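You operate a simulated robot arm through the tools that you are given. There is no shell and no other tool.

The job below is to be done with a simulated two-armed robot. You get a single attempt, and the scene is never put back.

TASK
Put the grey relay that says "30A" from the red tool cabinet top on the low bookcase top and the grey relay that says "40A" on top of the gold pulley. Put the orange bulb on the top of the teal-legged table away in the inside of the blue spares tray. Stack the carton labelled "shims" from the top of the teal-legged table on top of the carton marked "clips". Pick up the red lead reel with one hand, pass it to the other hand and put it on the top of the grey-legged table. Turn the fault switch e to II. Switch the red rotary switch on. Close the sliding washer lid. Any order will do. Set down upright: orange bulb.

It is judged by the outcome, as a careful person would: the job done as asked, and still so three seconds after it is handed in. It fails if anything else is knocked over, pushed out of place, dropped, spilled or broken. A push-on lid holds only when it is set on centred and level and pressed home; a screw cap is set on level and turned clockwise until tight.

THE ROBOT
Two 7-joint arms with two-finger parallel grippers on one trunk, on a base that moves. Base frame: it is fixed to the floor where the robot stands at the start and does not move with it; the origin is under the middle of the robot, x ahead of it, y to its left, z up. Units: cm, rad, N and s.
The left shoulder is at the start at [6, 14.7, 54.3], the right one opposite. With the tool pointing down near the work surface each hand reaches from about 10 to 68 cm from the robot's upright axis, wherever it stands, measured 20 degrees to its own side. Places, roughly: black carton, orange carton, white carton [-675, 550, 75]; fault switch e [-820, 320, 90]; gold pulley (7x7x4 cm) [70, 20, 100]; grey relay [50, 25, 100]; inside of the blue spares tray (33x22 cm) [-820, 256, 74]; low bookcase top [80, -70, 100]; orange bulb [-650, 550, 75]; red lead reel (6x8x20 cm) [-830, 480, 80]; red rotary switch [-800, 20, 90]; sliding washer lid [70, 530, 90]; top of the grey-legged table [-650, 250, 80]. Payload 3.43 kg a hand.
The TCP of each hand is the grasp point between the finger pads, 3 cm short of the fingertips. In the tool frame z runs along the fingers and y along their closing line. Largest opening 9.4 cm; finger width 2.8, thickness 1; the body of the gripper, 5 by 9.6 cm, starts 5.5 cm behind the TCP.
Orientation is that of the tool frame in the base frame, as a unit quaternion [x, y, z, w]. With the fingers straight down and closing along the base's y, the tool's x points along the base's -x, its y along +y and its z along -z.

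THE INTERFACE
- The arms move only by the tool drive_tool. It takes "left_commands", "right_commands" or both (then of equal length, played together; a hand with none holds still); each is a list of rows, each a list of 7 numbers: the shift along the tool's x, y, z in mm, then the turn, a rotation vector about the tool's x, y, z in rad, then the gripper command, from -1 (fully open) to 1 (shut), values between in proportion. In form: [[dx, dy, dz, rx, ry, rz, jaw], ...]. A call has 1 to 20 rows; each row shifts and turns the commanded pose from where the row before left it, along the tool's axes as they then stand. Each row takes 0.2 s and may step no farther than 5 cm and 0.15 rad from the row before; otherwise, or with a gripper value out of range, the whole call is refused. Where a pose cannot be reached the arm comes as near as it can. A force on the tool above 40 N (or 10 N above the force at the start of the call, whichever is more), or a blocked arm, ends the call early, and 0.2 s more pass. The fingers move at their own pace (about 7.2 cm/s each) and stop on an object; they squeeze with about 44 N. The grip force told is the motor's: it shows also when the fingers shut on nothing. Time passes only in rows, and 0.2 s behind the last, so rows that do not move let the fingers close. It gives the time, the measured TCP pose, the force on the tool (base axes), the opening and the grip force at its end, in the units of the frame above (readings bear some noise), with the torque about the TCP (base axes, N m) and any sound that the robot's microphone picked up.
- Cameras (640 x 400 px; columns grow to the right, rows downward): "scene" is now at [6.17, 0.9, 118.47]; the picture's right is [0.10, -0.99, 0.00], its down [-0.49, -0.05, -0.87] and it looks along [0.87, 0.09, -0.49] (base axes); focal length 278 px, centre (320, 200). "left" rides on the left gripper at [7.6, -1.4, -10.3] in its tool frame; the picture's right is [0.18, 0.98, 0.00], its down [-0.75, 0.14, -0.64] and it looks along [-0.63, 0.12, 0.77] (tool axes); focal length 243 px, centre (320, 200). "right" rides on the right gripper at [7.6, 1.4, -10.3] in its tool frame; the picture's right is [-0.18, 0.98, 0.00], its down [-0.75, -0.14, -0.64] and it looks along [-0.63, -0.12, 0.77] (tool axes); focal length 243 px, centre (320, 200). There is no depth. A picture from a camera that has moved, and an enlarged one, comes with that camera's place and axes in the base frame and with its lens.
- capture(camera): a new picture of that camera. It takes no simulated time.
- raise_lower(by): slides the trunk up (or, below 0, down) by that many cm; the arms and the scene camera ride with it, the base frame stays. It gives what a move gives, with no picture.
- drive_base(legs): drives the robot by 1 to 6 legs, each [ahead, left, turn to the left] in cm, cm and rad, along the robot's own axes; the way and the turn of a leg run together, so that a leg with both is an arc; at most 150 cm and 3.142 rad a leg. The arms and the cameras ride along, it lands a little off, and it stops where it bumps. It gives what a move gives.
- aim_head(pan, tilt): turns the head with the scene camera to pan (to the left, within 1.501 rad either way) and tilt (down, from -0.506 to 1.204), counted from straight ahead of the robot. It gives what a move gives.
- inspect(camera, box): a new picture of the part [left, top, right, bottom] of that camera's present view, enlarged. It takes no simulated time.
- finish_job(): hands the job in; it is judged then, once.

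Nothing tells you exact positions but the pictures and the camera data. Unless the task says otherwise, let go and move clear before handing in.

The tools are called after "Request:" by a JSON object that holds its "name" and its "arguments". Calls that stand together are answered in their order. drive_tool: Moves the arms, as the interface text tells. Its arguments: {"type":"object","properties":{"left_commands":{"type":"array","items":{"type":"array","items":{"type":"number"}}},"right_commands":{"type":"array","items":{"type":"array","items":{"type":"number"}}}},"required":[]} The other tools are called the same way: raise_lower (by) moves the trunk up or down; drive_base (legs) drives the base; aim_head (pan, tilt) turns the head that bears the scene camera; capture (camera) takes a picture; inspect (camera, box) takes an enlarged picture of a part of a camera's view; finish_job () hands the job in.

At the start:

```text
clock: 0.0
left_ee_pos: [29.67, 23.98, 99.95]
left_tool_rot: [0.0, 1.0, 0.0, -0.001]
left_contact_force: [0.1, -0.2, 0.1]
left_torque: [0.01, 0.0, 0.02]
left_grip_width: 9.41
left_gripper_force: 0.0
right_ee_pos: [30.88, -3.84, 99.98]
right_tool_rot: [0.0, 1.0, 0.001, 0.0]
right_contact_force: [0.5, -0.8, 0.2]
right_torque: [0.03, 0.0, 0.02]
right_grip_width: 9.4
right_gripper_force: 0.1
trunk travel left (down, up): [-25.0, 0.0]
robot x, y, heading: [0.3, 0.33, 0.002]
head pan, tilt (commanded): [0.105, 0.515]
```

scene: 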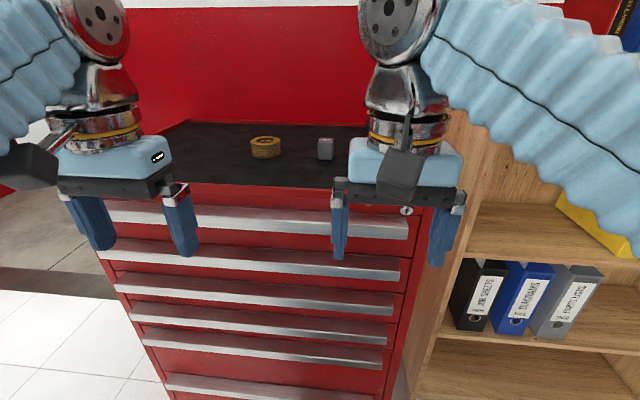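
right: 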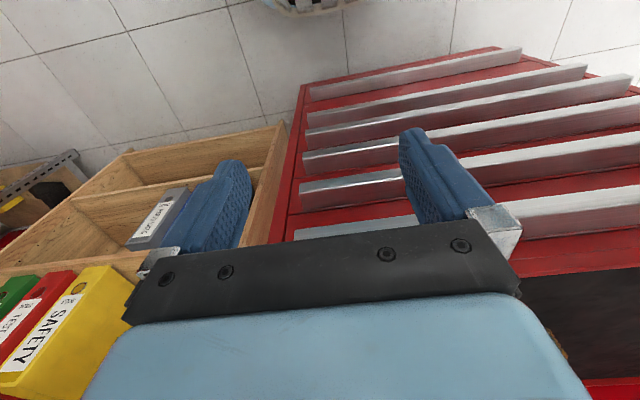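
left: 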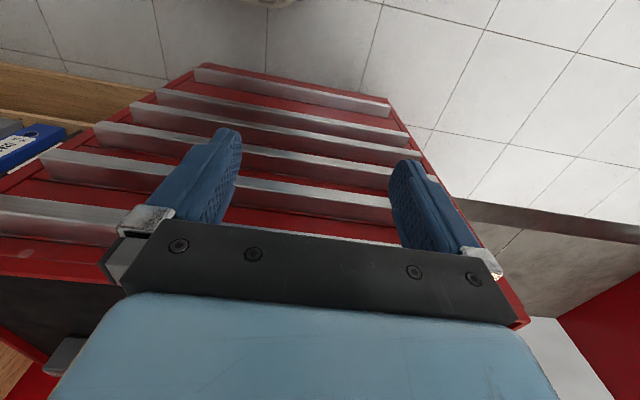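

I see the red tool cabinet ahead with the gold pulley and one grey relay on its top, and a bookcase to the right. I'll look more closely to find both relays and read their labels.

Request:
{"name": "inspect", "arguments": {"camera": "scene", "box": [160, 100, 400, 250]}}

Request:
{"name": "aim_head", "arguments": {"pan": 0.3, "tilt": 0.5}}

Request:
{"name": "capture", "arguments": {"camera": "scene"}}

Request:
{"name": "aim_head", "arguments": {"pan": -0.6, "tilt": 0.4}}

Request:
{"name": "capture", "arguments": {"camera": "scene"}}

```text
2.67 times, centred on (280, 175) of scene
camera zoom: at [6.17, 0.9, 118.47], right [0.1, -0.99, 0.0], down [-0.49, -0.05, -0.87], along [0.87, 0.09, -0.49], focal length 742 px, centre (427, 267)
```

zoom: 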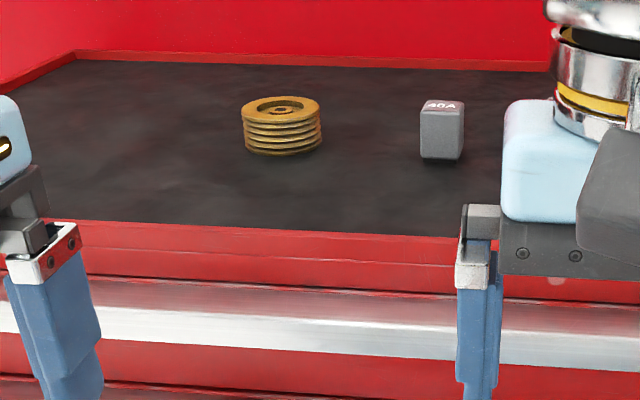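

```text
clock: 0.7
left_ee_pos: [29.59, 23.91, 99.85]
left_tool_rot: [-0.001, 1.0, 0.0, 0.0]
left_contact_force: [-0.5, 0.5, 0.5]
left_torque: [0.01, -0.01, 0.01]
left_grip_width: 9.42
left_gripper_force: 0.0
right_ee_pos: [30.79, -3.88, 100.06]
right_tool_rot: [0.0, 1.0, 0.001, 0.0]
right_contact_force: [-0.3, -0.4, 0.5]
right_torque: [0.04, 0.01, 0.0]
right_grip_width: 9.39
right_gripper_force: 0.2
trunk travel left (down, up): [-25.0, 0.0]
robot x, y, heading: [-0.13, -0.04, -0.003]
head pan, tilt (commanded): [0.3, 0.499]
```

```text
taken
camera scene: at [5.85, 2.64, 118.62], right [0.3, -0.96, 0.0], down [-0.46, -0.14, -0.88], along [0.84, 0.26, -0.48], focal length 278 px, centre (320, 200)
```

scene: 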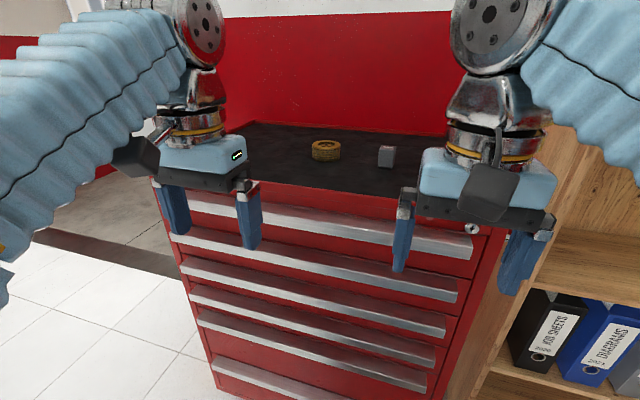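

```text
clock: 1.9
left_ee_pos: [29.66, 23.93, 99.94]
left_tool_rot: [0.0, 1.0, 0.0, 0.0]
left_contact_force: [-0.1, 0.5, 0.2]
left_torque: [-0.02, 0.01, 0.01]
left_grip_width: 9.42
left_gripper_force: 0.1
right_ee_pos: [30.99, -3.92, 99.95]
right_tool_rot: [0.0, 1.0, 0.001, 0.001]
right_contact_force: [-0.2, -0.2, 0.5]
right_torque: [-0.02, -0.02, -0.02]
right_grip_width: 9.39
right_gripper_force: 0.0
trunk travel left (down, up): [-25.0, 0.0]
robot x, y, heading: [0.46, -0.32, -0.001]
head pan, tilt (commanded): [-0.6, 0.4]
```

```text
taken
camera scene: at [4.81, -5.27, 119.53], right [-0.56, -0.83, 0.0], down [-0.32, 0.22, -0.92], along [0.76, -0.52, -0.39], focal length 278 px, centre (320, 200)
```

scene: 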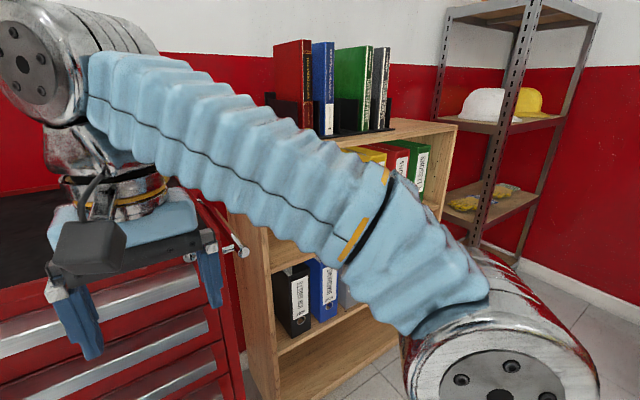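

The relay in view is marked 40A, standing right of the pulley; the 30A one must be hidden behind the right hand. I move the right hand back and to the side to see the rest of the cabinet top.

Request:
{"name": "drive_tool", "arguments": {"right_commands": [[0, -40, -20, 0, 0, 0, -1], [0, -40, -20, 0, 0, 0, -1], [0, -40, -20, 0, 0, 0, -1], [0, -40, 0, 0, 0, 0, -1], [0, -40, 0, 0, 0, 0, -1]]}}

Request:
{"name": "aim_head", "arguments": {"pan": 0.0, "tilt": 0.5}}

Request:
{"name": "capture", "arguments": {"camera": "scene"}}

```text
clock: 3.1
left_ee_pos: [29.54, 23.98, 99.9]
left_tool_rot: [0.0, 1.0, 0.0, 0.0]
left_contact_force: [-0.2, -0.6, -0.7]
left_torque: [-0.01, 0.0, 0.0]
left_grip_width: 9.42
left_gripper_force: 0.1
right_ee_pos: [30.75, -11.81, 99.85]
right_tool_rot: [-0.001, 1.0, 0.001, 0.0]
right_contact_force: [0.2, 0.2, 0.3]
right_torque: [-0.04, 0.01, 0.0]
right_grip_width: 9.4
right_gripper_force: 0.0
right hand out of reach, approached as far as the arm can: row 1, 2, 3
trunk travel left (down, up): [-25.0, 0.0]
robot x, y, heading: [-0.16, -0.07, -0.002]
head pan, tilt (commanded): [-0.6, 0.4]
```

```text
clock: 4.1
left_ee_pos: [29.75, 24.0, 99.95]
left_tool_rot: [-0.001, 1.0, 0.001, 0.001]
left_contact_force: [0.4, -0.6, -0.8]
left_torque: [0.0, 0.01, 0.0]
left_grip_width: 9.37
left_gripper_force: 0.0
right_ee_pos: [30.73, -11.74, 99.78]
right_tool_rot: [-0.001, 1.0, 0.001, 0.001]
right_contact_force: [0.3, -0.3, -0.8]
right_torque: [0.02, 0.01, 0.0]
right_grip_width: 9.41
right_gripper_force: 0.0
trunk travel left (down, up): [-25.0, 0.0]
robot x, y, heading: [-0.16, -0.02, -0.003]
head pan, tilt (commanded): [0.0, 0.499]
```

```text
taken
camera scene: at [6.26, -0.06, 118.62], right [0.0, -1.0, 0.0], down [-0.48, 0.0, -0.88], along [0.88, 0.0, -0.48], focal length 278 px, centre (320, 200)
```

scene: 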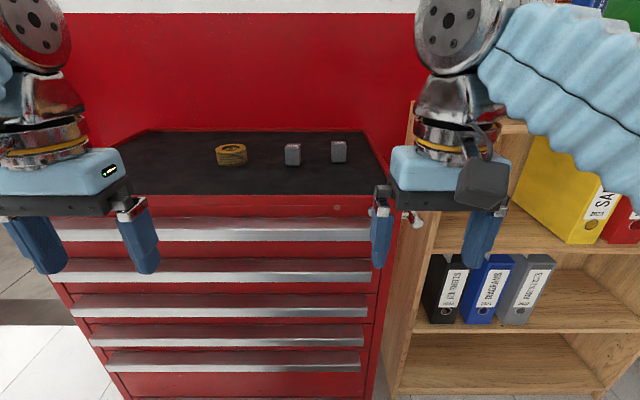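

Now both relays are visible right of the pulley. I zoom in to read them.

Request:
{"name": "inspect", "arguments": {"camera": "scene", "box": [200, 120, 380, 200]}}

Request:
{"name": "aim_head", "arguments": {"pan": 0.0, "tilt": 0.0}}

Request:
{"name": "capture", "arguments": {"camera": "scene"}}

Request:
{"name": "aim_head", "arguments": {"pan": -1.0, "tilt": 0.5}}

Request:
{"name": "capture", "arguments": {"camera": "scene"}}

Request:
{"name": "aim_head", "arguments": {"pan": -0.7, "tilt": 1.0}}

Request:
{"name": "capture", "arguments": {"camera": "scene"}}

Request:
{"name": "aim_head", "arguments": {"pan": 0, "tilt": 1.2}}

Request:
{"name": "capture", "arguments": {"camera": "scene"}}

```text
3.56 times, centred on (290, 160) of scene
camera zoom: at [6.26, -0.06, 118.62], right [0.0, -1.0, 0.0], down [-0.48, 0.0, -0.88], along [0.88, 0.0, -0.48], focal length 990 px, centre (427, 342)
```

zoom: 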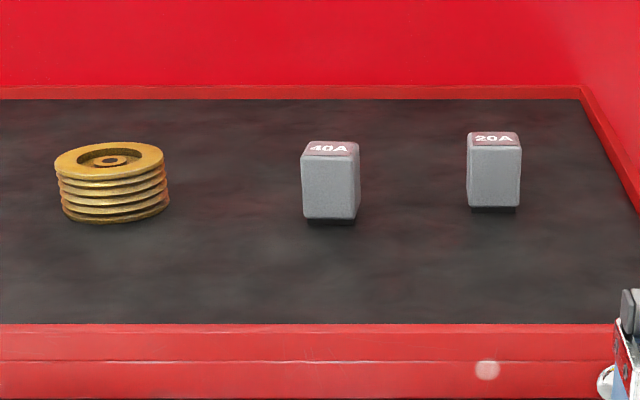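

```text
clock: 5.1
left_ee_pos: [29.67, 23.99, 99.88]
left_tool_rot: [0.0, 1.0, 0.0, 0.0]
left_contact_force: [-0.3, 0.0, 0.4]
left_torque: [-0.01, -0.05, -0.03]
left_grip_width: 9.41
left_gripper_force: 0.1
right_ee_pos: [30.69, -11.79, 99.86]
right_tool_rot: [0.0, 1.0, 0.0, 0.001]
right_contact_force: [0.2, 0.2, 0.1]
right_torque: [0.0, 0.0, 0.01]
right_grip_width: 9.4
right_gripper_force: 0.1
trunk travel left (down, up): [-25.0, 0.0]
robot x, y, heading: [0.17, 0.05, -0.001]
head pan, tilt (commanded): [0.0, 0.0]
```

```text
taken
camera scene: at [6.16, -0.05, 123.22], right [0.0, -1.0, 0.0], down [0.0, 0.0, -1.0], along [1.0, 0.0, 0.0], focal length 278 px, centre (320, 200)
```

scene: 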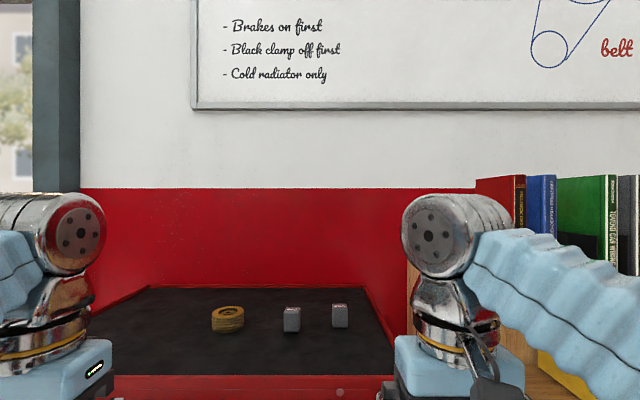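

```text
clock: 6.3
left_ee_pos: [29.57, 24.07, 99.93]
left_tool_rot: [0.0, 1.0, 0.0, 0.0]
left_contact_force: [-0.2, 0.0, -1.1]
left_torque: [0.04, -0.01, 0.05]
left_grip_width: 9.41
left_gripper_force: 0.1
right_ee_pos: [30.71, -11.85, 99.84]
right_tool_rot: [0.0, 1.0, 0.0, 0.002]
right_contact_force: [0.4, 0.1, 0.0]
right_torque: [0.0, 0.01, 0.01]
right_grip_width: 9.39
right_gripper_force: 0.1
trunk travel left (down, up): [-25.0, 0.0]
robot x, y, heading: [0.05, 0.07, -0.003]
head pan, tilt (commanded): [-1.0, 0.499]
```

```text
taken
camera scene: at [2.08, -7.7, 118.62], right [-0.84, -0.54, 0.0], down [-0.26, 0.4, -0.88], along [0.47, -0.74, -0.48], focal length 278 px, centre (320, 200)
```

scene: 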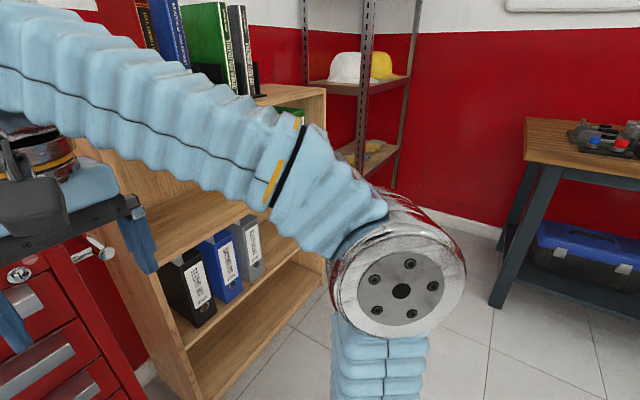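

```text
clock: 7.3
left_ee_pos: [29.67, 24.0, 99.91]
left_tool_rot: [0.0, 1.0, 0.0, 0.0]
left_contact_force: [0.2, 0.5, 1.1]
left_torque: [0.0, 0.0, -0.01]
left_grip_width: 9.38
left_gripper_force: 0.0
right_ee_pos: [30.59, -11.95, 99.85]
right_tool_rot: [0.0, 1.0, 0.001, 0.0]
right_contact_force: [-0.1, -0.9, -0.4]
right_torque: [0.0, -0.03, 0.0]
right_grip_width: 9.42
right_gripper_force: 0.2
trunk travel left (down, up): [-25.0, 0.0]
robot x, y, heading: [0.44, -0.38, -0.002]
head pan, tilt (commanded): [-0.7, 1.0]
```

```text
taken
camera scene: at [2.49, -4.54, 114.51], right [-0.64, -0.76, 0.0], down [-0.64, 0.54, -0.54], along [0.41, -0.35, -0.84], focal length 278 px, centre (320, 200)
```

scene: 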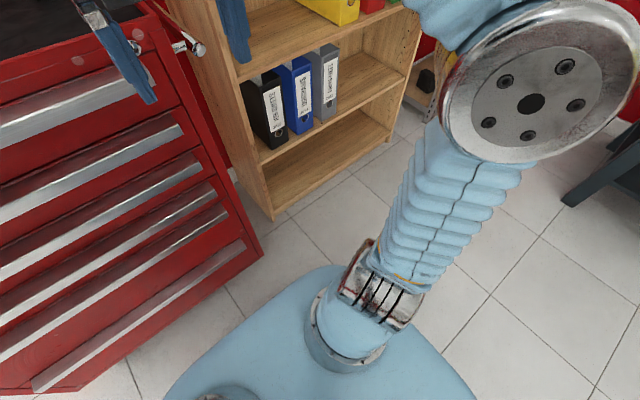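

```text
clock: 8.3
left_ee_pos: [29.66, 23.86, 99.86]
left_tool_rot: [0.0, 1.0, 0.0, -0.001]
left_contact_force: [0.1, -0.5, 0.5]
left_torque: [-0.03, -0.03, -0.02]
left_grip_width: 9.41
left_gripper_force: 0.0
right_ee_pos: [30.75, -12.02, 99.83]
right_tool_rot: [0.0, 1.0, 0.001, 0.0]
right_contact_force: [0.0, 1.1, 0.5]
right_torque: [0.02, -0.01, -0.01]
right_grip_width: 9.4
right_gripper_force: 0.2
trunk travel left (down, up): [-25.0, 0.0]
robot x, y, heading: [-0.03, -0.07, -0.003]
head pan, tilt (commanded): [0.0, 1.201]
```

```text
taken
camera scene: at [2.75, -0.05, 113.25], right [0.0, -1.0, 0.0], down [-0.93, 0.0, -0.36], along [0.36, 0.0, -0.93], focal length 278 px, centre (320, 200)
```

scene: 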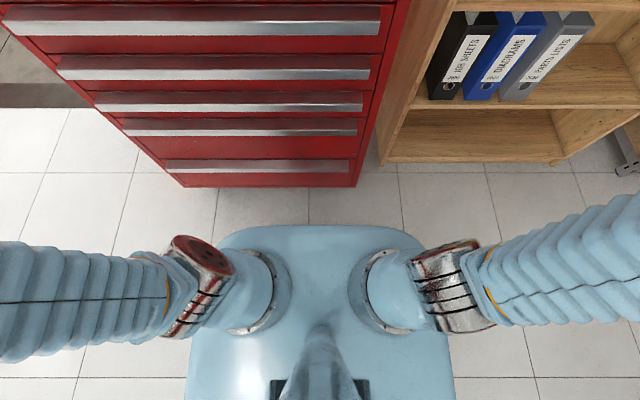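

The labels look like 40A and 20A or 30A; I zoom harder to be sure and check for a hidden third relay.

Request:
{"name": "aim_head", "arguments": {"pan": 0.0, "tilt": 0.4}}

Request:
{"name": "inspect", "arguments": {"camera": "scene", "box": [310, 140, 370, 190]}}

Request:
{"name": "inspect", "arguments": {"camera": "scene", "box": [100, 120, 400, 240]}}

```text
clock: 9.5
left_ee_pos: [29.68, 23.99, 99.97]
left_tool_rot: [0.0, 1.0, 0.0, 0.0]
left_contact_force: [-0.4, -0.3, 0.4]
left_torque: [0.01, 0.0, 0.01]
left_grip_width: 9.4
left_gripper_force: 0.0
right_ee_pos: [30.65, -12.08, 99.82]
right_tool_rot: [0.001, 1.0, 0.0, 0.001]
right_contact_force: [-0.5, -0.7, -0.8]
right_torque: [0.01, 0.01, -0.02]
right_grip_width: 9.4
right_gripper_force: 0.0
trunk travel left (down, up): [-25.0, 0.0]
robot x, y, heading: [-0.13, -0.38, -0.004]
head pan, tilt (commanded): [0.0, 0.4]
```

```text
8.00 times, centred on (340, 165) of scene
camera zoom: at [6.42, -0.05, 119.52], right [0.0, -1.0, 0.0], down [-0.39, 0.0, -0.92], along [0.92, 0.0, -0.39], focal length 2228 px, centre (160, 480)
```

zoom: 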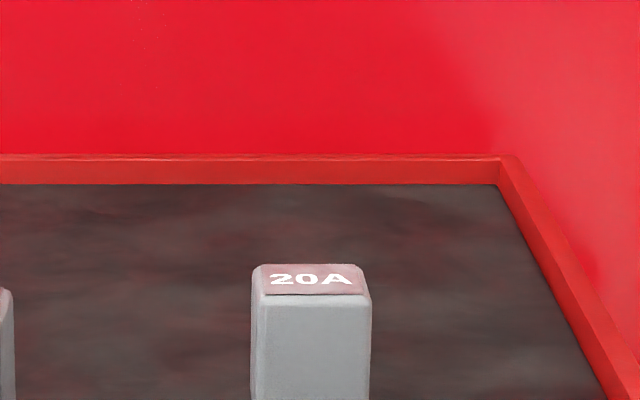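

```text
2.13 times, centred on (250, 180) of scene
camera zoom: at [6.42, -0.05, 119.52], right [0.0, -1.0, 0.0], down [-0.39, 0.0, -0.92], along [0.92, 0.0, -0.39], focal length 594 px, centre (469, 243)
```

zoom: 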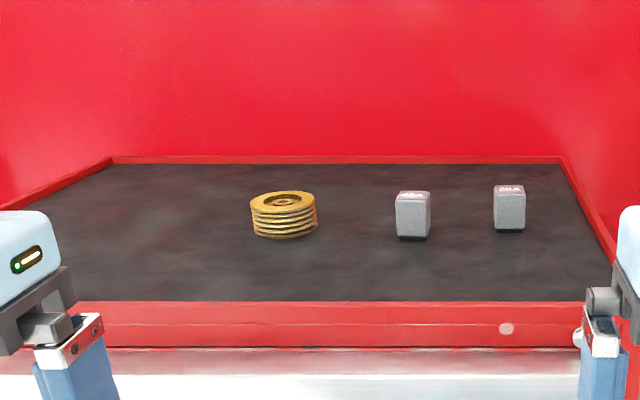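

That one says 20A, a decoy. The 30A is probably hidden behind the left hand near (50, 25), so I move the left hand back and out of the way.

Request:
{"name": "drive_tool", "arguments": {"left_commands": [[30, 0, 30, 0, 0, 0, -1], [0, 40, 20, 0, 0, 0, -1], [0, 40, 0, 0, 0, 0, -1], [0, 40, 0, 0, 0, 0, -1]]}}

Request:
{"name": "inspect", "arguments": {"camera": "scene", "box": [100, 120, 400, 240]}}

Request:
{"name": "capture", "arguments": {"camera": "scene"}}

```text
clock: 10.5
left_ee_pos: [26.85, 36.14, 95.01]
left_tool_rot: [-0.001, 1.0, -0.001, -0.001]
left_contact_force: [-0.5, -0.3, 0.3]
left_torque: [0.0, -0.01, -0.02]
left_grip_width: 9.41
left_gripper_force: 0.0
right_ee_pos: [30.62, -11.98, 99.75]
right_tool_rot: [0.0, 1.0, 0.001, 0.001]
right_contact_force: [0.5, -0.1, -0.3]
right_torque: [0.04, 0.0, -0.02]
right_grip_width: 9.4
right_gripper_force: 0.2
trunk travel left (down, up): [-25.0, 0.0]
robot x, y, heading: [0.03, 0.2, 0.003]
head pan, tilt (commanded): [0.0, 0.4]
```

```text
2.13 times, centred on (250, 180) of scene
camera zoom: at [6.42, -0.06, 119.53], right [0.0, -1.0, 0.0], down [-0.39, 0.0, -0.92], along [0.92, 0.0, -0.39], focal length 594 px, centre (469, 243)
```

zoom: 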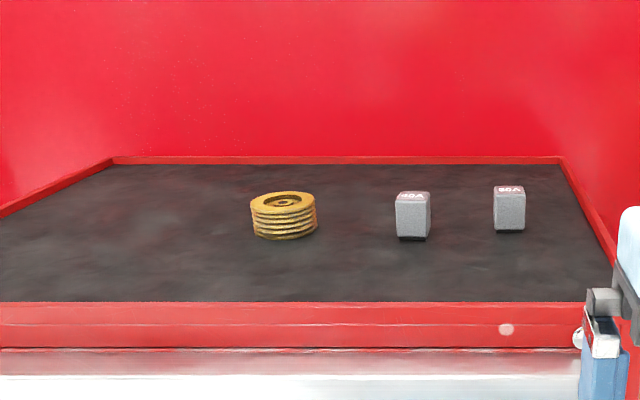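

```text
taken
camera scene: at [6.42, -0.06, 119.53], right [0.0, -1.0, 0.0], down [-0.39, 0.0, -0.92], along [0.92, 0.0, -0.39], focal length 278 px, centre (320, 200)
```

scene: 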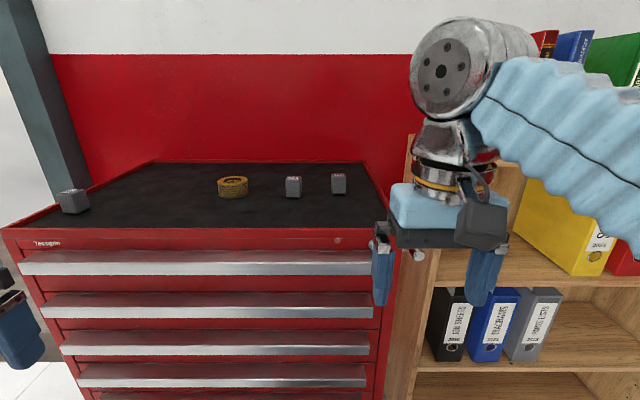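

Request:
{"name": "inspect", "arguments": {"camera": "scene", "box": [40, 160, 140, 230]}}

Request:
{"name": "inspect", "arguments": {"camera": "scene", "box": [260, 160, 380, 220]}}

```text
5.71 times, centred on (90, 195) of scene
camera zoom: at [6.42, -0.06, 119.53], right [0.0, -1.0, 0.0], down [-0.39, 0.0, -0.92], along [0.92, 0.0, -0.39], focal length 1591 px, centre (1634, 229)
```

zoom: 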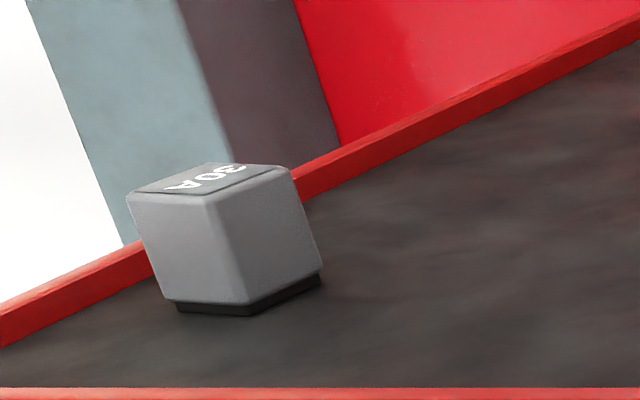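

```text
5.33 times, centred on (320, 190) of scene
camera zoom: at [6.42, -0.06, 119.53], right [0.0, -1.0, 0.0], down [-0.39, 0.0, -0.92], along [0.92, 0.0, -0.39], focal length 1485 px, centre (320, 253)
```

zoom: 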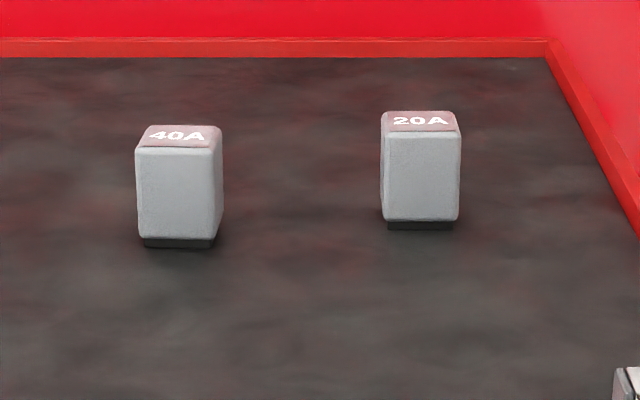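

The 30A relay stands at the front-left corner of the cabinet (about 56, 48) and the 40A near (65, 6), next to the pulley near (66, 20). At this height the arms need a forward-tilted tool, so I tilt both hands 45° and then check reach.

Request:
{"name": "drive_tool", "arguments": {"left_commands": [[0, 0, 0, 0, -0.15, 0, -1], [0, 0, 0, 0, -0.15, 0, -1], [0, 0, 0, 0, -0.15, 0, -1], [0, 0, 0, 0, -0.15, 0, -1], [0, 0, 0, 0, -0.15, 0, -1], [0, 0, 0, 0, -0.0354, 0, -1], [-35, 0, -35, 0, 0, 0, -1], [-35, 0, -35, 0, 0, 0, -1]], "right_commands": [[0, 0, 0, 0, -0.15, 0, -1], [0, 0, 0, 0, -0.15, 0, -1], [0, 0, 0, 0, -0.15, 0, -1], [0, 0, 0, 0, -0.15, 0, -1], [0, 0, 0, 0, -0.15, 0, -1], [0, 0, 0, 0, -0.0354, 0, -1], [-25, 0, -25, 0, 0, 0, -1], [-15, 0, -15, 0, 0, 0, -1]]}}

Request:
{"name": "capture", "arguments": {"camera": "scene"}}

Request:
{"name": "capture", "arguments": {"camera": "left"}}

Request:
{"name": "capture", "arguments": {"camera": "right"}}

```text
clock: 12.3
left_ee_pos: [26.89, 35.76, 104.74]
left_tool_rot: [0.0, 0.924, 0.0, 0.383]
left_contact_force: [0.3, 0.5, -0.5]
left_torque: [-0.01, 0.0, -0.01]
left_grip_width: 9.41
left_gripper_force: 0.0
right_ee_pos: [30.87, -11.9, 105.89]
right_tool_rot: [0.001, 0.924, 0.0, 0.383]
right_contact_force: [1.0, 0.3, 0.3]
right_torque: [0.02, 0.04, -0.03]
right_grip_width: 9.42
right_gripper_force: 0.0
trunk travel left (down, up): [-25.0, 0.0]
robot x, y, heading: [-0.32, -0.14, 0.003]
head pan, tilt (commanded): [0.0, 0.4]
```

```text
taken
camera scene: at [6.42, -0.04, 119.52], right [0.0, -1.0, 0.0], down [-0.39, 0.0, -0.92], along [0.92, 0.0, -0.39], focal length 278 px, centre (320, 200)
```

scene: 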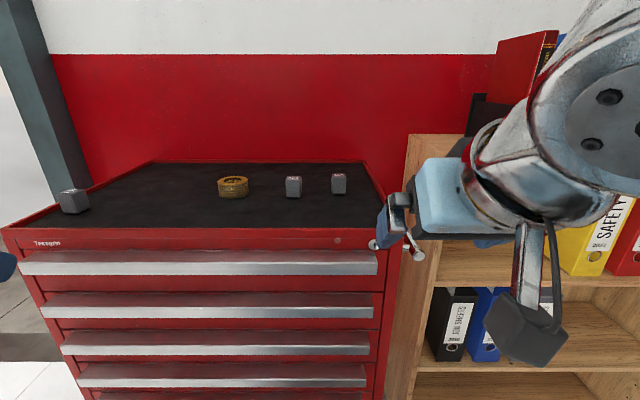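

```text
taken
camera left: at [14.12, 34.27, 106.68], right [-0.13, 0.98, -0.13], down [0.08, 0.14, 0.99], along [0.99, 0.12, -0.1], focal length 243 px, centre (320, 200)
```

left: 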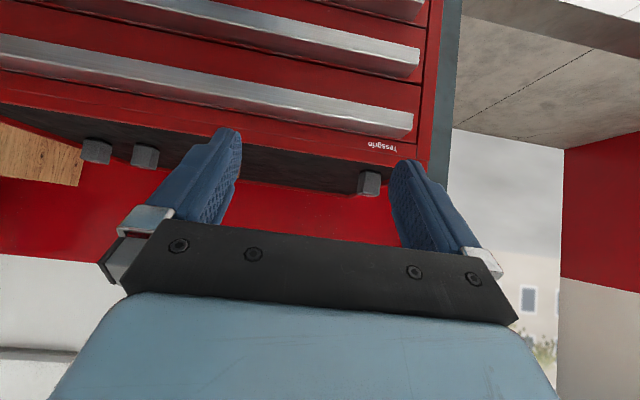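

```text
taken
camera right: at [18.13, -10.57, 107.79], right [0.13, 0.98, 0.13], down [0.08, -0.14, 0.99], along [0.99, -0.12, -0.09], focal length 243 px, centre (320, 200)
```

right: 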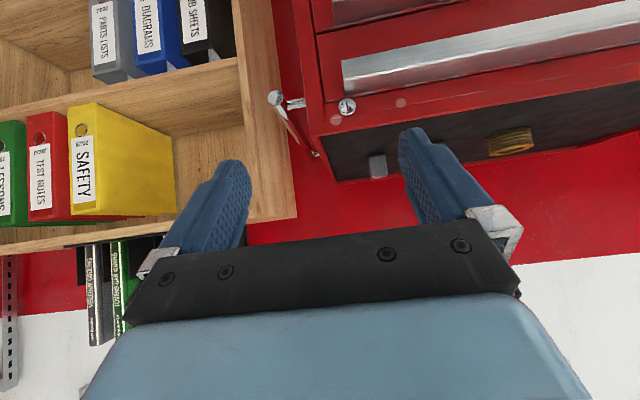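

Triangulating from the two cameras puts the 30A relay at about (56.2, 47.8), with its centre at z 98.2. I drive forward and left so the left arm can reach it comfortably, then look again.

Request:
{"name": "drive_base", "arguments": {"legs": [[0, 20, 0], [13, 0, 0]]}}

Request:
{"name": "aim_head", "arguments": {"pan": 0.6, "tilt": 0.5}}

Request:
{"name": "capture", "arguments": {"camera": "scene"}}

Request:
{"name": "capture", "arguments": {"camera": "left"}}

```text
clock: 14.7
left_ee_pos: [39.54, 54.94, 104.69]
left_tool_rot: [-0.002, 0.924, 0.0, 0.383]
left_contact_force: [-0.3, 0.2, -1.0]
left_torque: [0.01, -0.01, 0.05]
left_grip_width: 9.39
left_gripper_force: 0.1
right_ee_pos: [43.73, 7.16, 105.9]
right_tool_rot: [-0.002, 0.923, 0.001, 0.384]
right_contact_force: [-1.0, 0.2, 0.4]
right_torque: [0.02, -0.02, -0.02]
right_grip_width: 9.4
right_gripper_force: 0.2
trunk travel left (down, up): [-25.0, 0.0]
robot x, y, heading: [12.86, 19.08, 0.002]
head pan, tilt (commanded): [0.0, 0.4]
```

```text
clock: 15.7
left_ee_pos: [39.56, 54.95, 104.68]
left_tool_rot: [-0.001, 0.924, 0.001, 0.382]
left_contact_force: [-0.5, -0.9, 0.0]
left_torque: [-0.01, -0.02, 0.02]
left_grip_width: 9.4
left_gripper_force: 0.1
right_ee_pos: [43.9, 7.1, 105.74]
right_tool_rot: [-0.002, 0.923, 0.001, 0.384]
right_contact_force: [0.1, 0.3, 1.0]
right_torque: [-0.04, -0.01, -0.02]
right_grip_width: 9.4
right_gripper_force: 0.0
trunk travel left (down, up): [-25.0, 0.0]
robot x, y, heading: [12.79, 19.14, 0.004]
head pan, tilt (commanded): [0.6, 0.499]
```

```text
taken
camera scene: at [17.5, 24.17, 118.62], right [0.57, -0.82, 0.0], down [-0.39, -0.27, -0.88], along [0.72, 0.5, -0.48], focal length 278 px, centre (320, 200)
```

scene: 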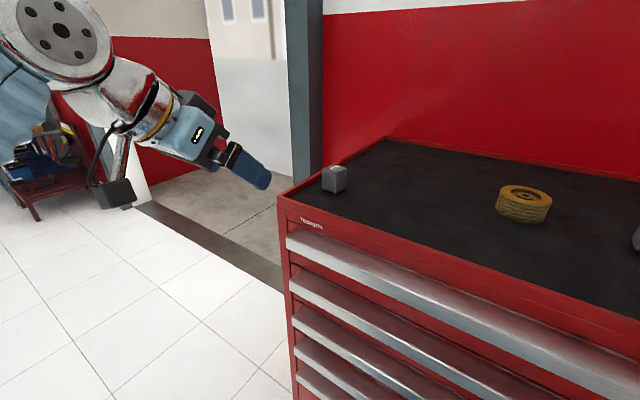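

```text
taken
camera left: at [26.86, 53.39, 106.66], right [-0.13, 0.98, -0.13], down [0.08, 0.14, 0.99], along [0.99, 0.12, -0.1], focal length 243 px, centre (320, 200)
```

left: 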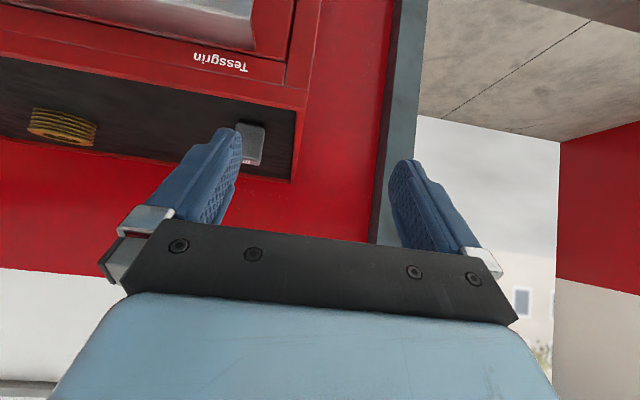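

Request:
{"name": "inspect", "arguments": {"camera": "scene", "box": [280, 140, 400, 230]}}

Request:
{"name": "inspect", "arguments": {"camera": "left", "box": [190, 90, 310, 190]}}

```text
4.44 times, centred on (340, 185) of scene
camera zoom: at [17.5, 24.17, 118.62], right [0.57, -0.82, 0.0], down [-0.39, -0.27, -0.88], along [0.72, 0.5, -0.48], focal length 1238 px, centre (231, 267)
```

zoom: 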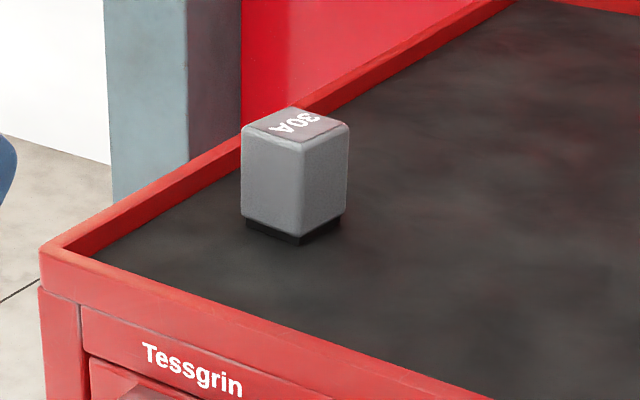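

```text
4.00 times, centred on (250, 140) of left
camera zoom: at [26.86, 53.39, 106.66], right [-0.13, 0.98, -0.13], down [0.08, 0.14, 0.99], along [0.99, 0.12, -0.1], focal length 970 px, centre (600, 440)
```

zoom: 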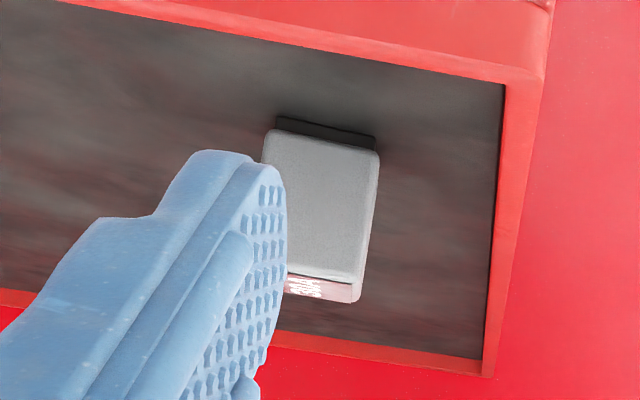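

The relay is nearly square to the axes, centred near (56.4, 47.7), with its top at about z 100.5 and a rim to its left at y about 52.7. I move the left hand to a pre-grasp behind and above it with the fingers partly open.

Request:
{"name": "drive_tool", "arguments": {"left_commands": [[-20, -18.1, 16.9, 0, 0, 0, -0.3], [-20, -18.1, 16.9, 0, 0, 0, -0.3], [-20, -18.1, 16.9, 0, 0, 0, -0.3], [-20, -18.1, 16.9, 0, 0, 0, -0.3], [0, 0, 0, 0, 0, 0, -0.3]]}}

Request:
{"name": "capture", "arguments": {"camera": "left"}}

Request:
{"name": "capture", "arguments": {"camera": "scene"}}

```text
clock: 16.9
left_ee_pos: [49.88, 47.74, 105.61]
left_tool_rot: [-0.001, 0.924, 0.001, 0.383]
left_contact_force: [0.0, -0.7, 0.6]
left_torque: [0.0, 0.02, -0.01]
left_grip_width: 6.1
left_gripper_force: 0.1
right_ee_pos: [43.88, 7.13, 105.86]
right_tool_rot: [0.0, 0.923, 0.001, 0.384]
right_contact_force: [0.8, 0.2, 0.0]
right_torque: [-0.01, 0.01, 0.02]
right_grip_width: 9.4
right_gripper_force: 0.1
trunk travel left (down, up): [-25.0, 0.0]
robot x, y, heading: [12.88, 19.24, 0.006]
head pan, tilt (commanded): [0.6, 0.499]
```

```text
taken
camera left: at [37.22, 46.11, 107.71], right [-0.13, 0.98, -0.13], down [0.08, 0.14, 0.99], along [0.99, 0.12, -0.1], focal length 243 px, centre (320, 200)
```

left: 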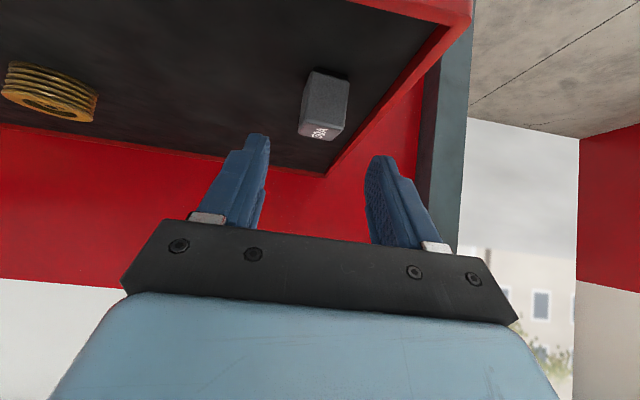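

```text
taken
camera scene: at [17.51, 24.17, 118.62], right [0.57, -0.82, 0.0], down [-0.39, -0.27, -0.88], along [0.72, 0.5, -0.48], focal length 278 px, centre (320, 200)
```

scene: 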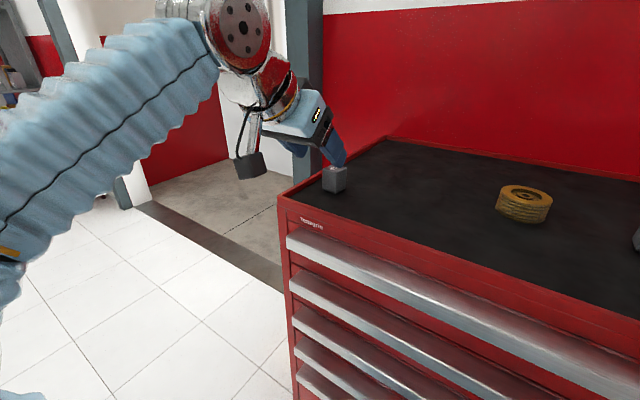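

The hand is lined up with the relay (y about 47.7). I approach along the tool axis and close.

Request:
{"name": "drive_tool", "arguments": {"left_commands": [[0, 0, 22, 0, 0, 0, -0.3], [0, 0, 22, 0, 0, 0, -0.3], [0, 0, 22, 0, 0, 0, -0.3], [0, 0, 18, 0, 0, 0, -0.3], [0, 0, 0, 0, 0, 0, -0.3]]}}

Request:
{"name": "capture", "arguments": {"camera": "left"}}

Request:
{"name": "inspect", "arguments": {"camera": "scene", "box": [230, 80, 430, 230]}}

```text
clock: 18.1
left_ee_pos: [56.04, 47.97, 99.62]
left_tool_rot: [-0.001, 0.924, 0.001, 0.383]
left_contact_force: [-0.3, 0.1, -1.8]
left_torque: [-0.02, -0.01, -0.01]
left_grip_width: 6.12
left_gripper_force: 0.0
right_ee_pos: [43.77, 7.14, 105.82]
right_tool_rot: [0.0, 0.924, 0.0, 0.383]
right_contact_force: [1.3, -0.2, -0.1]
right_torque: [-0.03, 0.02, -0.02]
right_grip_width: 9.39
right_gripper_force: 0.0
trunk travel left (down, up): [-25.0, 0.0]
robot x, y, heading: [12.65, 18.42, 0.004]
head pan, tilt (commanded): [0.6, 0.499]
```

```text
taken
camera left: at [43.36, 46.33, 101.67], right [-0.13, 0.98, -0.13], down [0.08, 0.14, 0.99], along [0.99, 0.12, -0.1], focal length 243 px, centre (320, 200)
```

left: 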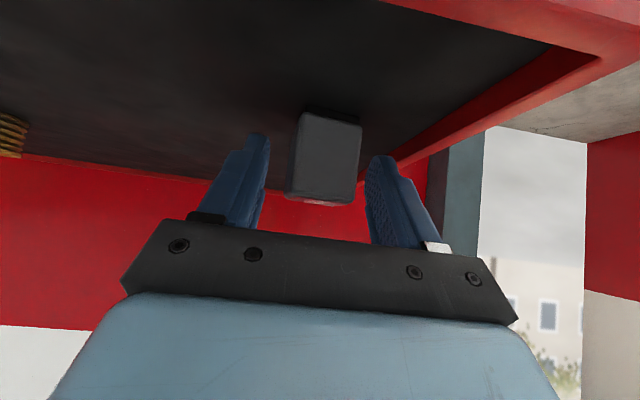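

```text
2.67 times, centred on (330, 155) of scene
camera zoom: at [17.51, 24.18, 118.62], right [0.57, -0.82, 0.0], down [-0.39, -0.27, -0.88], along [0.72, 0.5, -0.48], focal length 742 px, centre (293, 320)
```

zoom: 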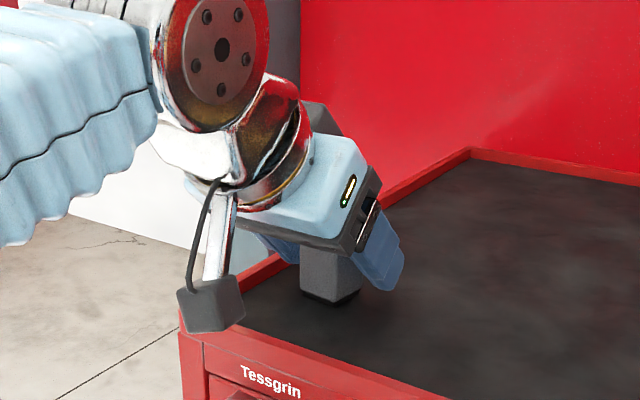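

The relay sits between the fingers; I close the gripper.

Request:
{"name": "drive_tool", "arguments": {"left_commands": [[0, 0, 0, 0, 0, 0, 0.3], [0, 0, 0, 0, 0, 0, 1], [0, 0, 0, 0, 0, 0, 1], [0, 0, 0, 0, 0, 0, 1]]}}

Request:
{"name": "capture", "arguments": {"camera": "left"}}

```text
clock: 19.1
left_ee_pos: [55.99, 47.85, 99.62]
left_tool_rot: [-0.002, 0.924, 0.0, 0.383]
left_contact_force: [-0.3, -0.1, -0.5]
left_torque: [-0.01, -0.03, 0.01]
left_grip_width: 3.53
left_gripper_force: 43.8
right_ee_pos: [43.81, 7.12, 105.95]
right_tool_rot: [-0.001, 0.924, 0.001, 0.383]
right_contact_force: [0.0, -1.0, -0.7]
right_torque: [0.02, 0.01, 0.0]
right_grip_width: 9.4
right_gripper_force: 0.0
trunk travel left (down, up): [-25.0, 0.0]
robot x, y, heading: [12.97, 19.38, -0.0]
head pan, tilt (commanded): [0.6, 0.499]
```

```text
taken
camera left: at [43.33, 46.32, 101.69], right [-0.13, 0.98, -0.13], down [0.08, 0.14, 0.99], along [0.99, 0.12, -0.1], focal length 243 px, centre (320, 200)
```

left: 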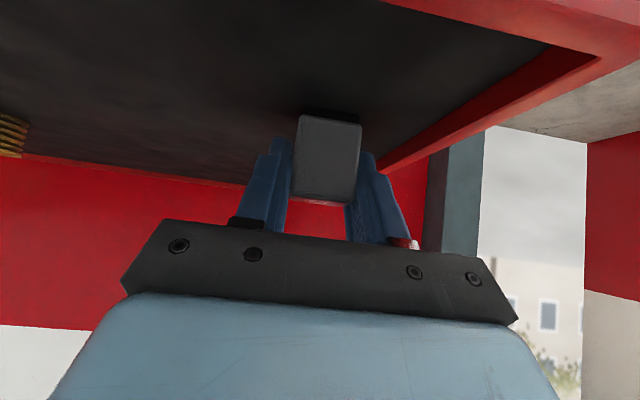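

Relay gripped (3.5 cm). I lift it straight up and draw it back, then look at the 40A relay and pulley for the right hand.

Request:
{"name": "drive_tool", "arguments": {"left_commands": [[-14, 0, -14, 0, 0, 0, 1], [-14, 0, -14, 0, 0, 0, 1], [-14, 0, -14, 0, 0, 0, 1], [28, 0, -28, 0, 0, 0, 1], [28, 0, -28, 0, 0, 0, 1], [28, 0, -28, 0, 0, 0, 1]]}}

Request:
{"name": "aim_head", "arguments": {"pan": -0.05, "tilt": 0.45}}

Request:
{"name": "capture", "arguments": {"camera": "scene"}}

Request:
{"name": "capture", "arguments": {"camera": "right"}}

Request:
{"name": "capture", "arguments": {"camera": "left"}}

```text
clock: 20.5
left_ee_pos: [44.19, 47.89, 105.67]
left_tool_rot: [-0.001, 0.924, 0.001, 0.383]
left_contact_force: [0.2, 0.2, -0.2]
left_torque: [0.01, 0.0, -0.02]
left_grip_width: 3.52
left_gripper_force: 44.4
right_ee_pos: [43.78, 7.18, 105.92]
right_tool_rot: [-0.001, 0.924, 0.001, 0.384]
right_contact_force: [0.4, 0.3, 0.4]
right_torque: [0.01, 0.01, 0.0]
right_grip_width: 9.4
right_gripper_force: 0.1
trunk travel left (down, up): [-25.0, 0.0]
robot x, y, heading: [12.83, 18.91, 0.004]
head pan, tilt (commanded): [0.6, 0.499]
```

```text
clock: 21.5
left_ee_pos: [44.07, 47.95, 105.63]
left_tool_rot: [-0.002, 0.924, 0.001, 0.382]
left_contact_force: [-0.5, 0.1, -0.1]
left_torque: [-0.02, 0.01, 0.02]
left_grip_width: 3.5
left_gripper_force: 44.3
right_ee_pos: [43.71, 7.14, 105.91]
right_tool_rot: [-0.002, 0.924, 0.002, 0.384]
right_contact_force: [-0.4, 1.3, -0.5]
right_torque: [0.01, 0.03, 0.01]
right_grip_width: 9.4
right_gripper_force: 0.1
trunk travel left (down, up): [-25.0, 0.0]
robot x, y, heading: [12.67, 19.04, 0.004]
head pan, tilt (commanded): [-0.051, 0.45]
```

```text
taken
camera scene: at [19.19, 18.59, 119.06], right [-0.05, -1.0, 0.0], down [-0.43, 0.02, -0.9], along [0.9, -0.04, -0.44], focal length 278 px, centre (320, 200)
```

scene: 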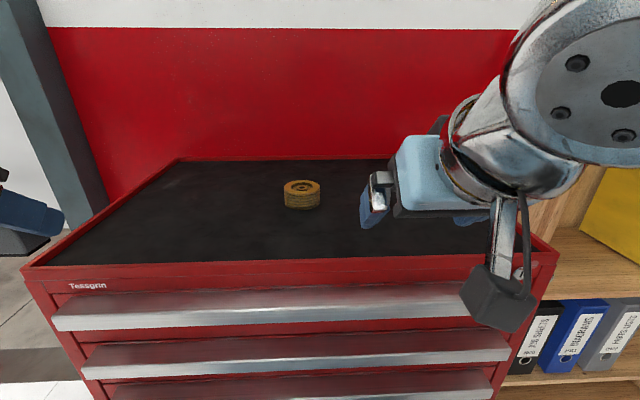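

```text
taken
camera right: at [31.01, 8.55, 107.79], right [0.13, 0.98, 0.13], down [0.08, -0.14, 0.99], along [0.99, -0.12, -0.09], focal length 243 px, centre (320, 200)
```

right: 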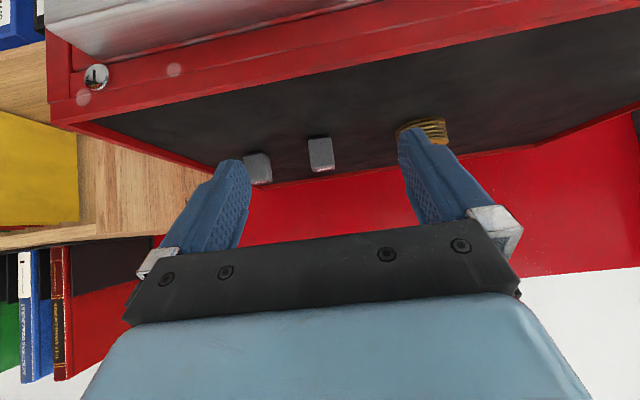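

```text
taken
camera left: at [31.42, 46.29, 107.68], right [-0.13, 0.98, -0.13], down [0.08, 0.14, 0.99], along [0.99, 0.12, -0.1], focal length 243 px, centre (320, 200)
```

left: 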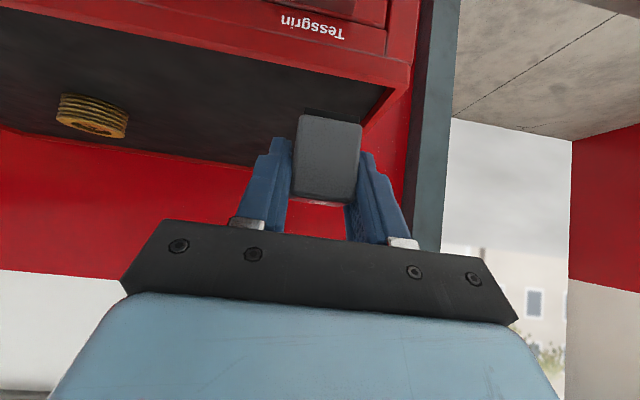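

30A is held. Now I locate the 40A relay, its 20A neighbour and the pulley precisely from the right-hand and scene cameras.

Request:
{"name": "inspect", "arguments": {"camera": "right", "box": [220, 100, 380, 200]}}

Request:
{"name": "inspect", "arguments": {"camera": "right", "box": [380, 90, 480, 160]}}

Request:
{"name": "inspect", "arguments": {"camera": "scene", "box": [260, 160, 360, 230]}}

Request:
{"name": "inspect", "arguments": {"camera": "left", "box": [40, 80, 140, 150]}}

```text
4.00 times, centred on (300, 150) of right
camera zoom: at [31.01, 8.55, 107.79], right [0.13, 0.98, 0.13], down [0.08, -0.14, 0.99], along [0.99, -0.12, -0.09], focal length 970 px, centre (400, 400)
```

zoom: 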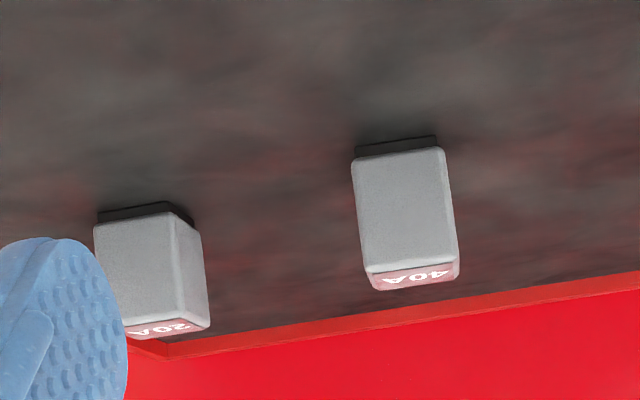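

```text
5.71 times, centred on (430, 125) of right
camera zoom: at [31.01, 8.55, 107.79], right [0.13, 0.98, 0.13], down [0.08, -0.14, 0.99], along [0.99, -0.12, -0.09], focal length 1386 px, centre (-309, 629)
```

zoom: 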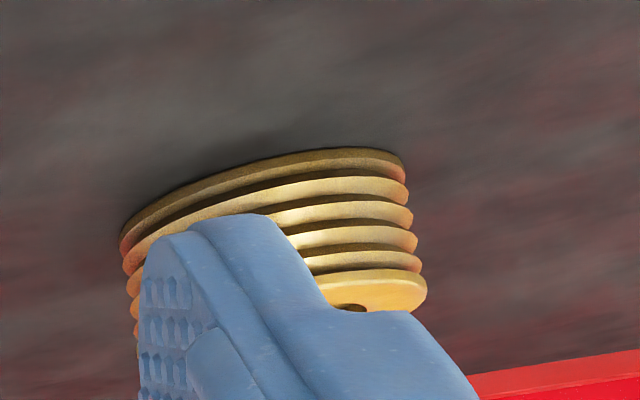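

```text
5.71 times, centred on (310, 195) of scene
camera zoom: at [19.19, 18.59, 119.06], right [-0.05, -1.0, 0.0], down [-0.43, 0.02, -0.9], along [0.9, -0.04, -0.44], focal length 1591 px, centre (377, 229)
```

zoom: 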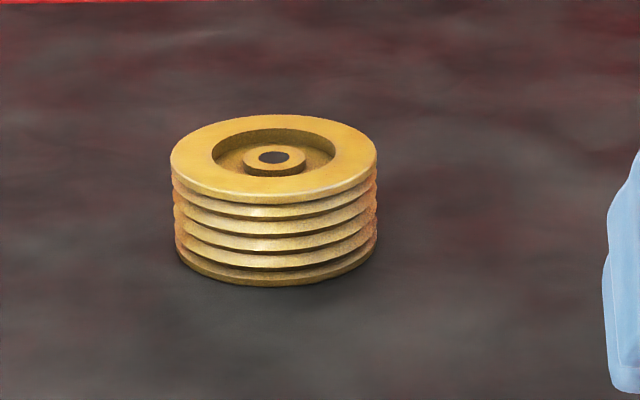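

```text
5.71 times, centred on (90, 115) of left
camera zoom: at [31.42, 46.29, 107.68], right [-0.13, 0.98, -0.13], down [0.08, 0.14, 0.99], along [0.99, 0.12, -0.1], focal length 1386 px, centre (1634, 686)
```

zoom: 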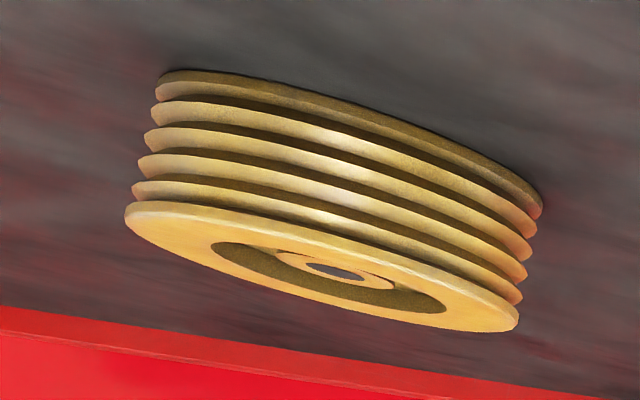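

Pulley centre is about (65.5, 19.7) with its top at z 99.3; the 40A relay centre is about (64.8, 5.65). I nudge the base forward and left so the right arm reaches both, and then check.

Request:
{"name": "drive_base", "arguments": {"legs": [[4, 6, 0]]}}

Request:
{"name": "capture", "arguments": {"camera": "right"}}

```text
clock: 22.6
left_ee_pos: [48.09, 54.07, 105.59]
left_tool_rot: [0.0, 0.924, -0.001, 0.383]
left_contact_force: [-0.5, -0.1, -0.2]
left_torque: [0.02, -0.03, 0.03]
left_grip_width: 3.54
left_gripper_force: 43.8
right_ee_pos: [47.88, 13.24, 105.89]
right_tool_rot: [-0.002, 0.923, 0.001, 0.384]
right_contact_force: [0.1, -0.2, -0.3]
right_torque: [0.01, 0.03, 0.02]
right_grip_width: 9.38
right_gripper_force: 0.0
trunk travel left (down, up): [-25.0, 0.0]
robot x, y, heading: [16.87, 25.73, 0.005]
head pan, tilt (commanded): [-0.051, 0.45]
```

```text
taken
camera right: at [35.02, 14.69, 107.79], right [0.13, 0.98, 0.13], down [0.08, -0.14, 0.99], along [0.99, -0.11, -0.09], focal length 243 px, centre (320, 200)
```

right: 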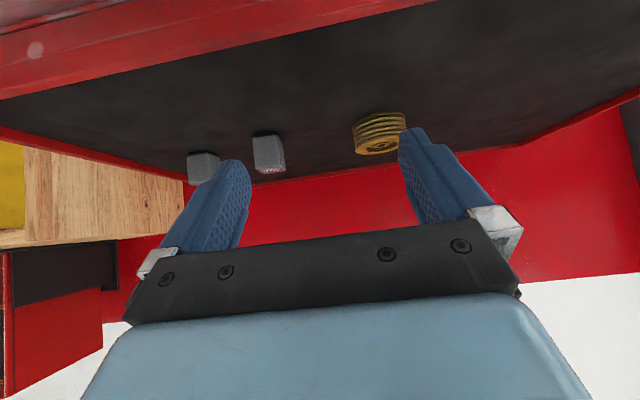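

Request:
{"name": "drive_tool", "arguments": {"right_commands": [[-18.2, -19, 18.6, 0, 0, 0, -0.3], [-18.2, -19, 18.6, 0, 0, 0, -0.3], [-18.2, -19, 18.6, 0, 0, 0, -0.3], [-18.2, -19, 18.6, 0, 0, 0, -0.3], [0, 0, 0, 0, 0, 0, -0.3]]}}

Request:
{"name": "capture", "arguments": {"camera": "right"}}

Request:
{"name": "inspect", "arguments": {"camera": "right", "box": [240, 60, 400, 160]}}

```text
clock: 23.8
left_ee_pos: [48.11, 54.05, 105.52]
left_tool_rot: [-0.003, 0.924, 0.001, 0.383]
left_contact_force: [0.0, -0.5, -0.2]
left_torque: [0.0, -0.03, 0.03]
left_grip_width: 3.52
left_gripper_force: 44.5
right_ee_pos: [58.23, 5.49, 105.93]
right_tool_rot: [-0.002, 0.923, 0.001, 0.384]
right_contact_force: [0.0, 0.7, 1.2]
right_torque: [0.03, 0.0, 0.02]
right_grip_width: 6.13
right_gripper_force: 0.1
trunk travel left (down, up): [-25.0, 0.0]
robot x, y, heading: [16.62, 25.54, 0.005]
head pan, tilt (commanded): [-0.051, 0.45]
```

```text
taken
camera right: at [45.42, 6.85, 107.84], right [0.13, 0.98, 0.13], down [0.08, -0.14, 0.99], along [0.99, -0.11, -0.09], focal length 243 px, centre (320, 200)
```

right: 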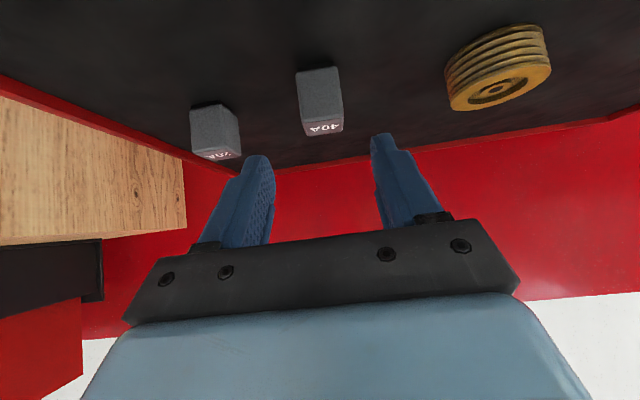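

```text
4.00 times, centred on (320, 110) of right
camera zoom: at [45.42, 6.85, 107.84], right [0.13, 0.98, 0.13], down [0.08, -0.14, 0.99], along [0.99, -0.11, -0.09], focal length 970 px, centre (320, 560)
```

zoom: 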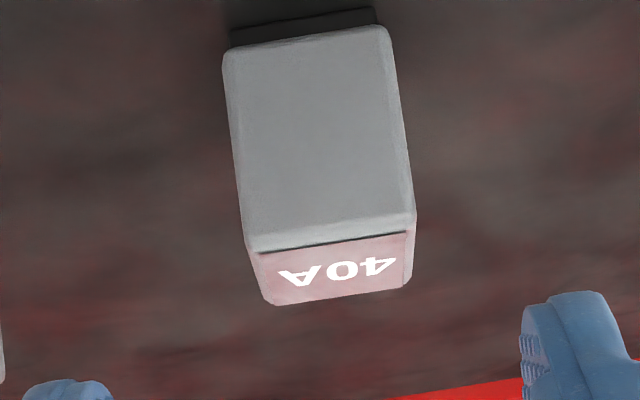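

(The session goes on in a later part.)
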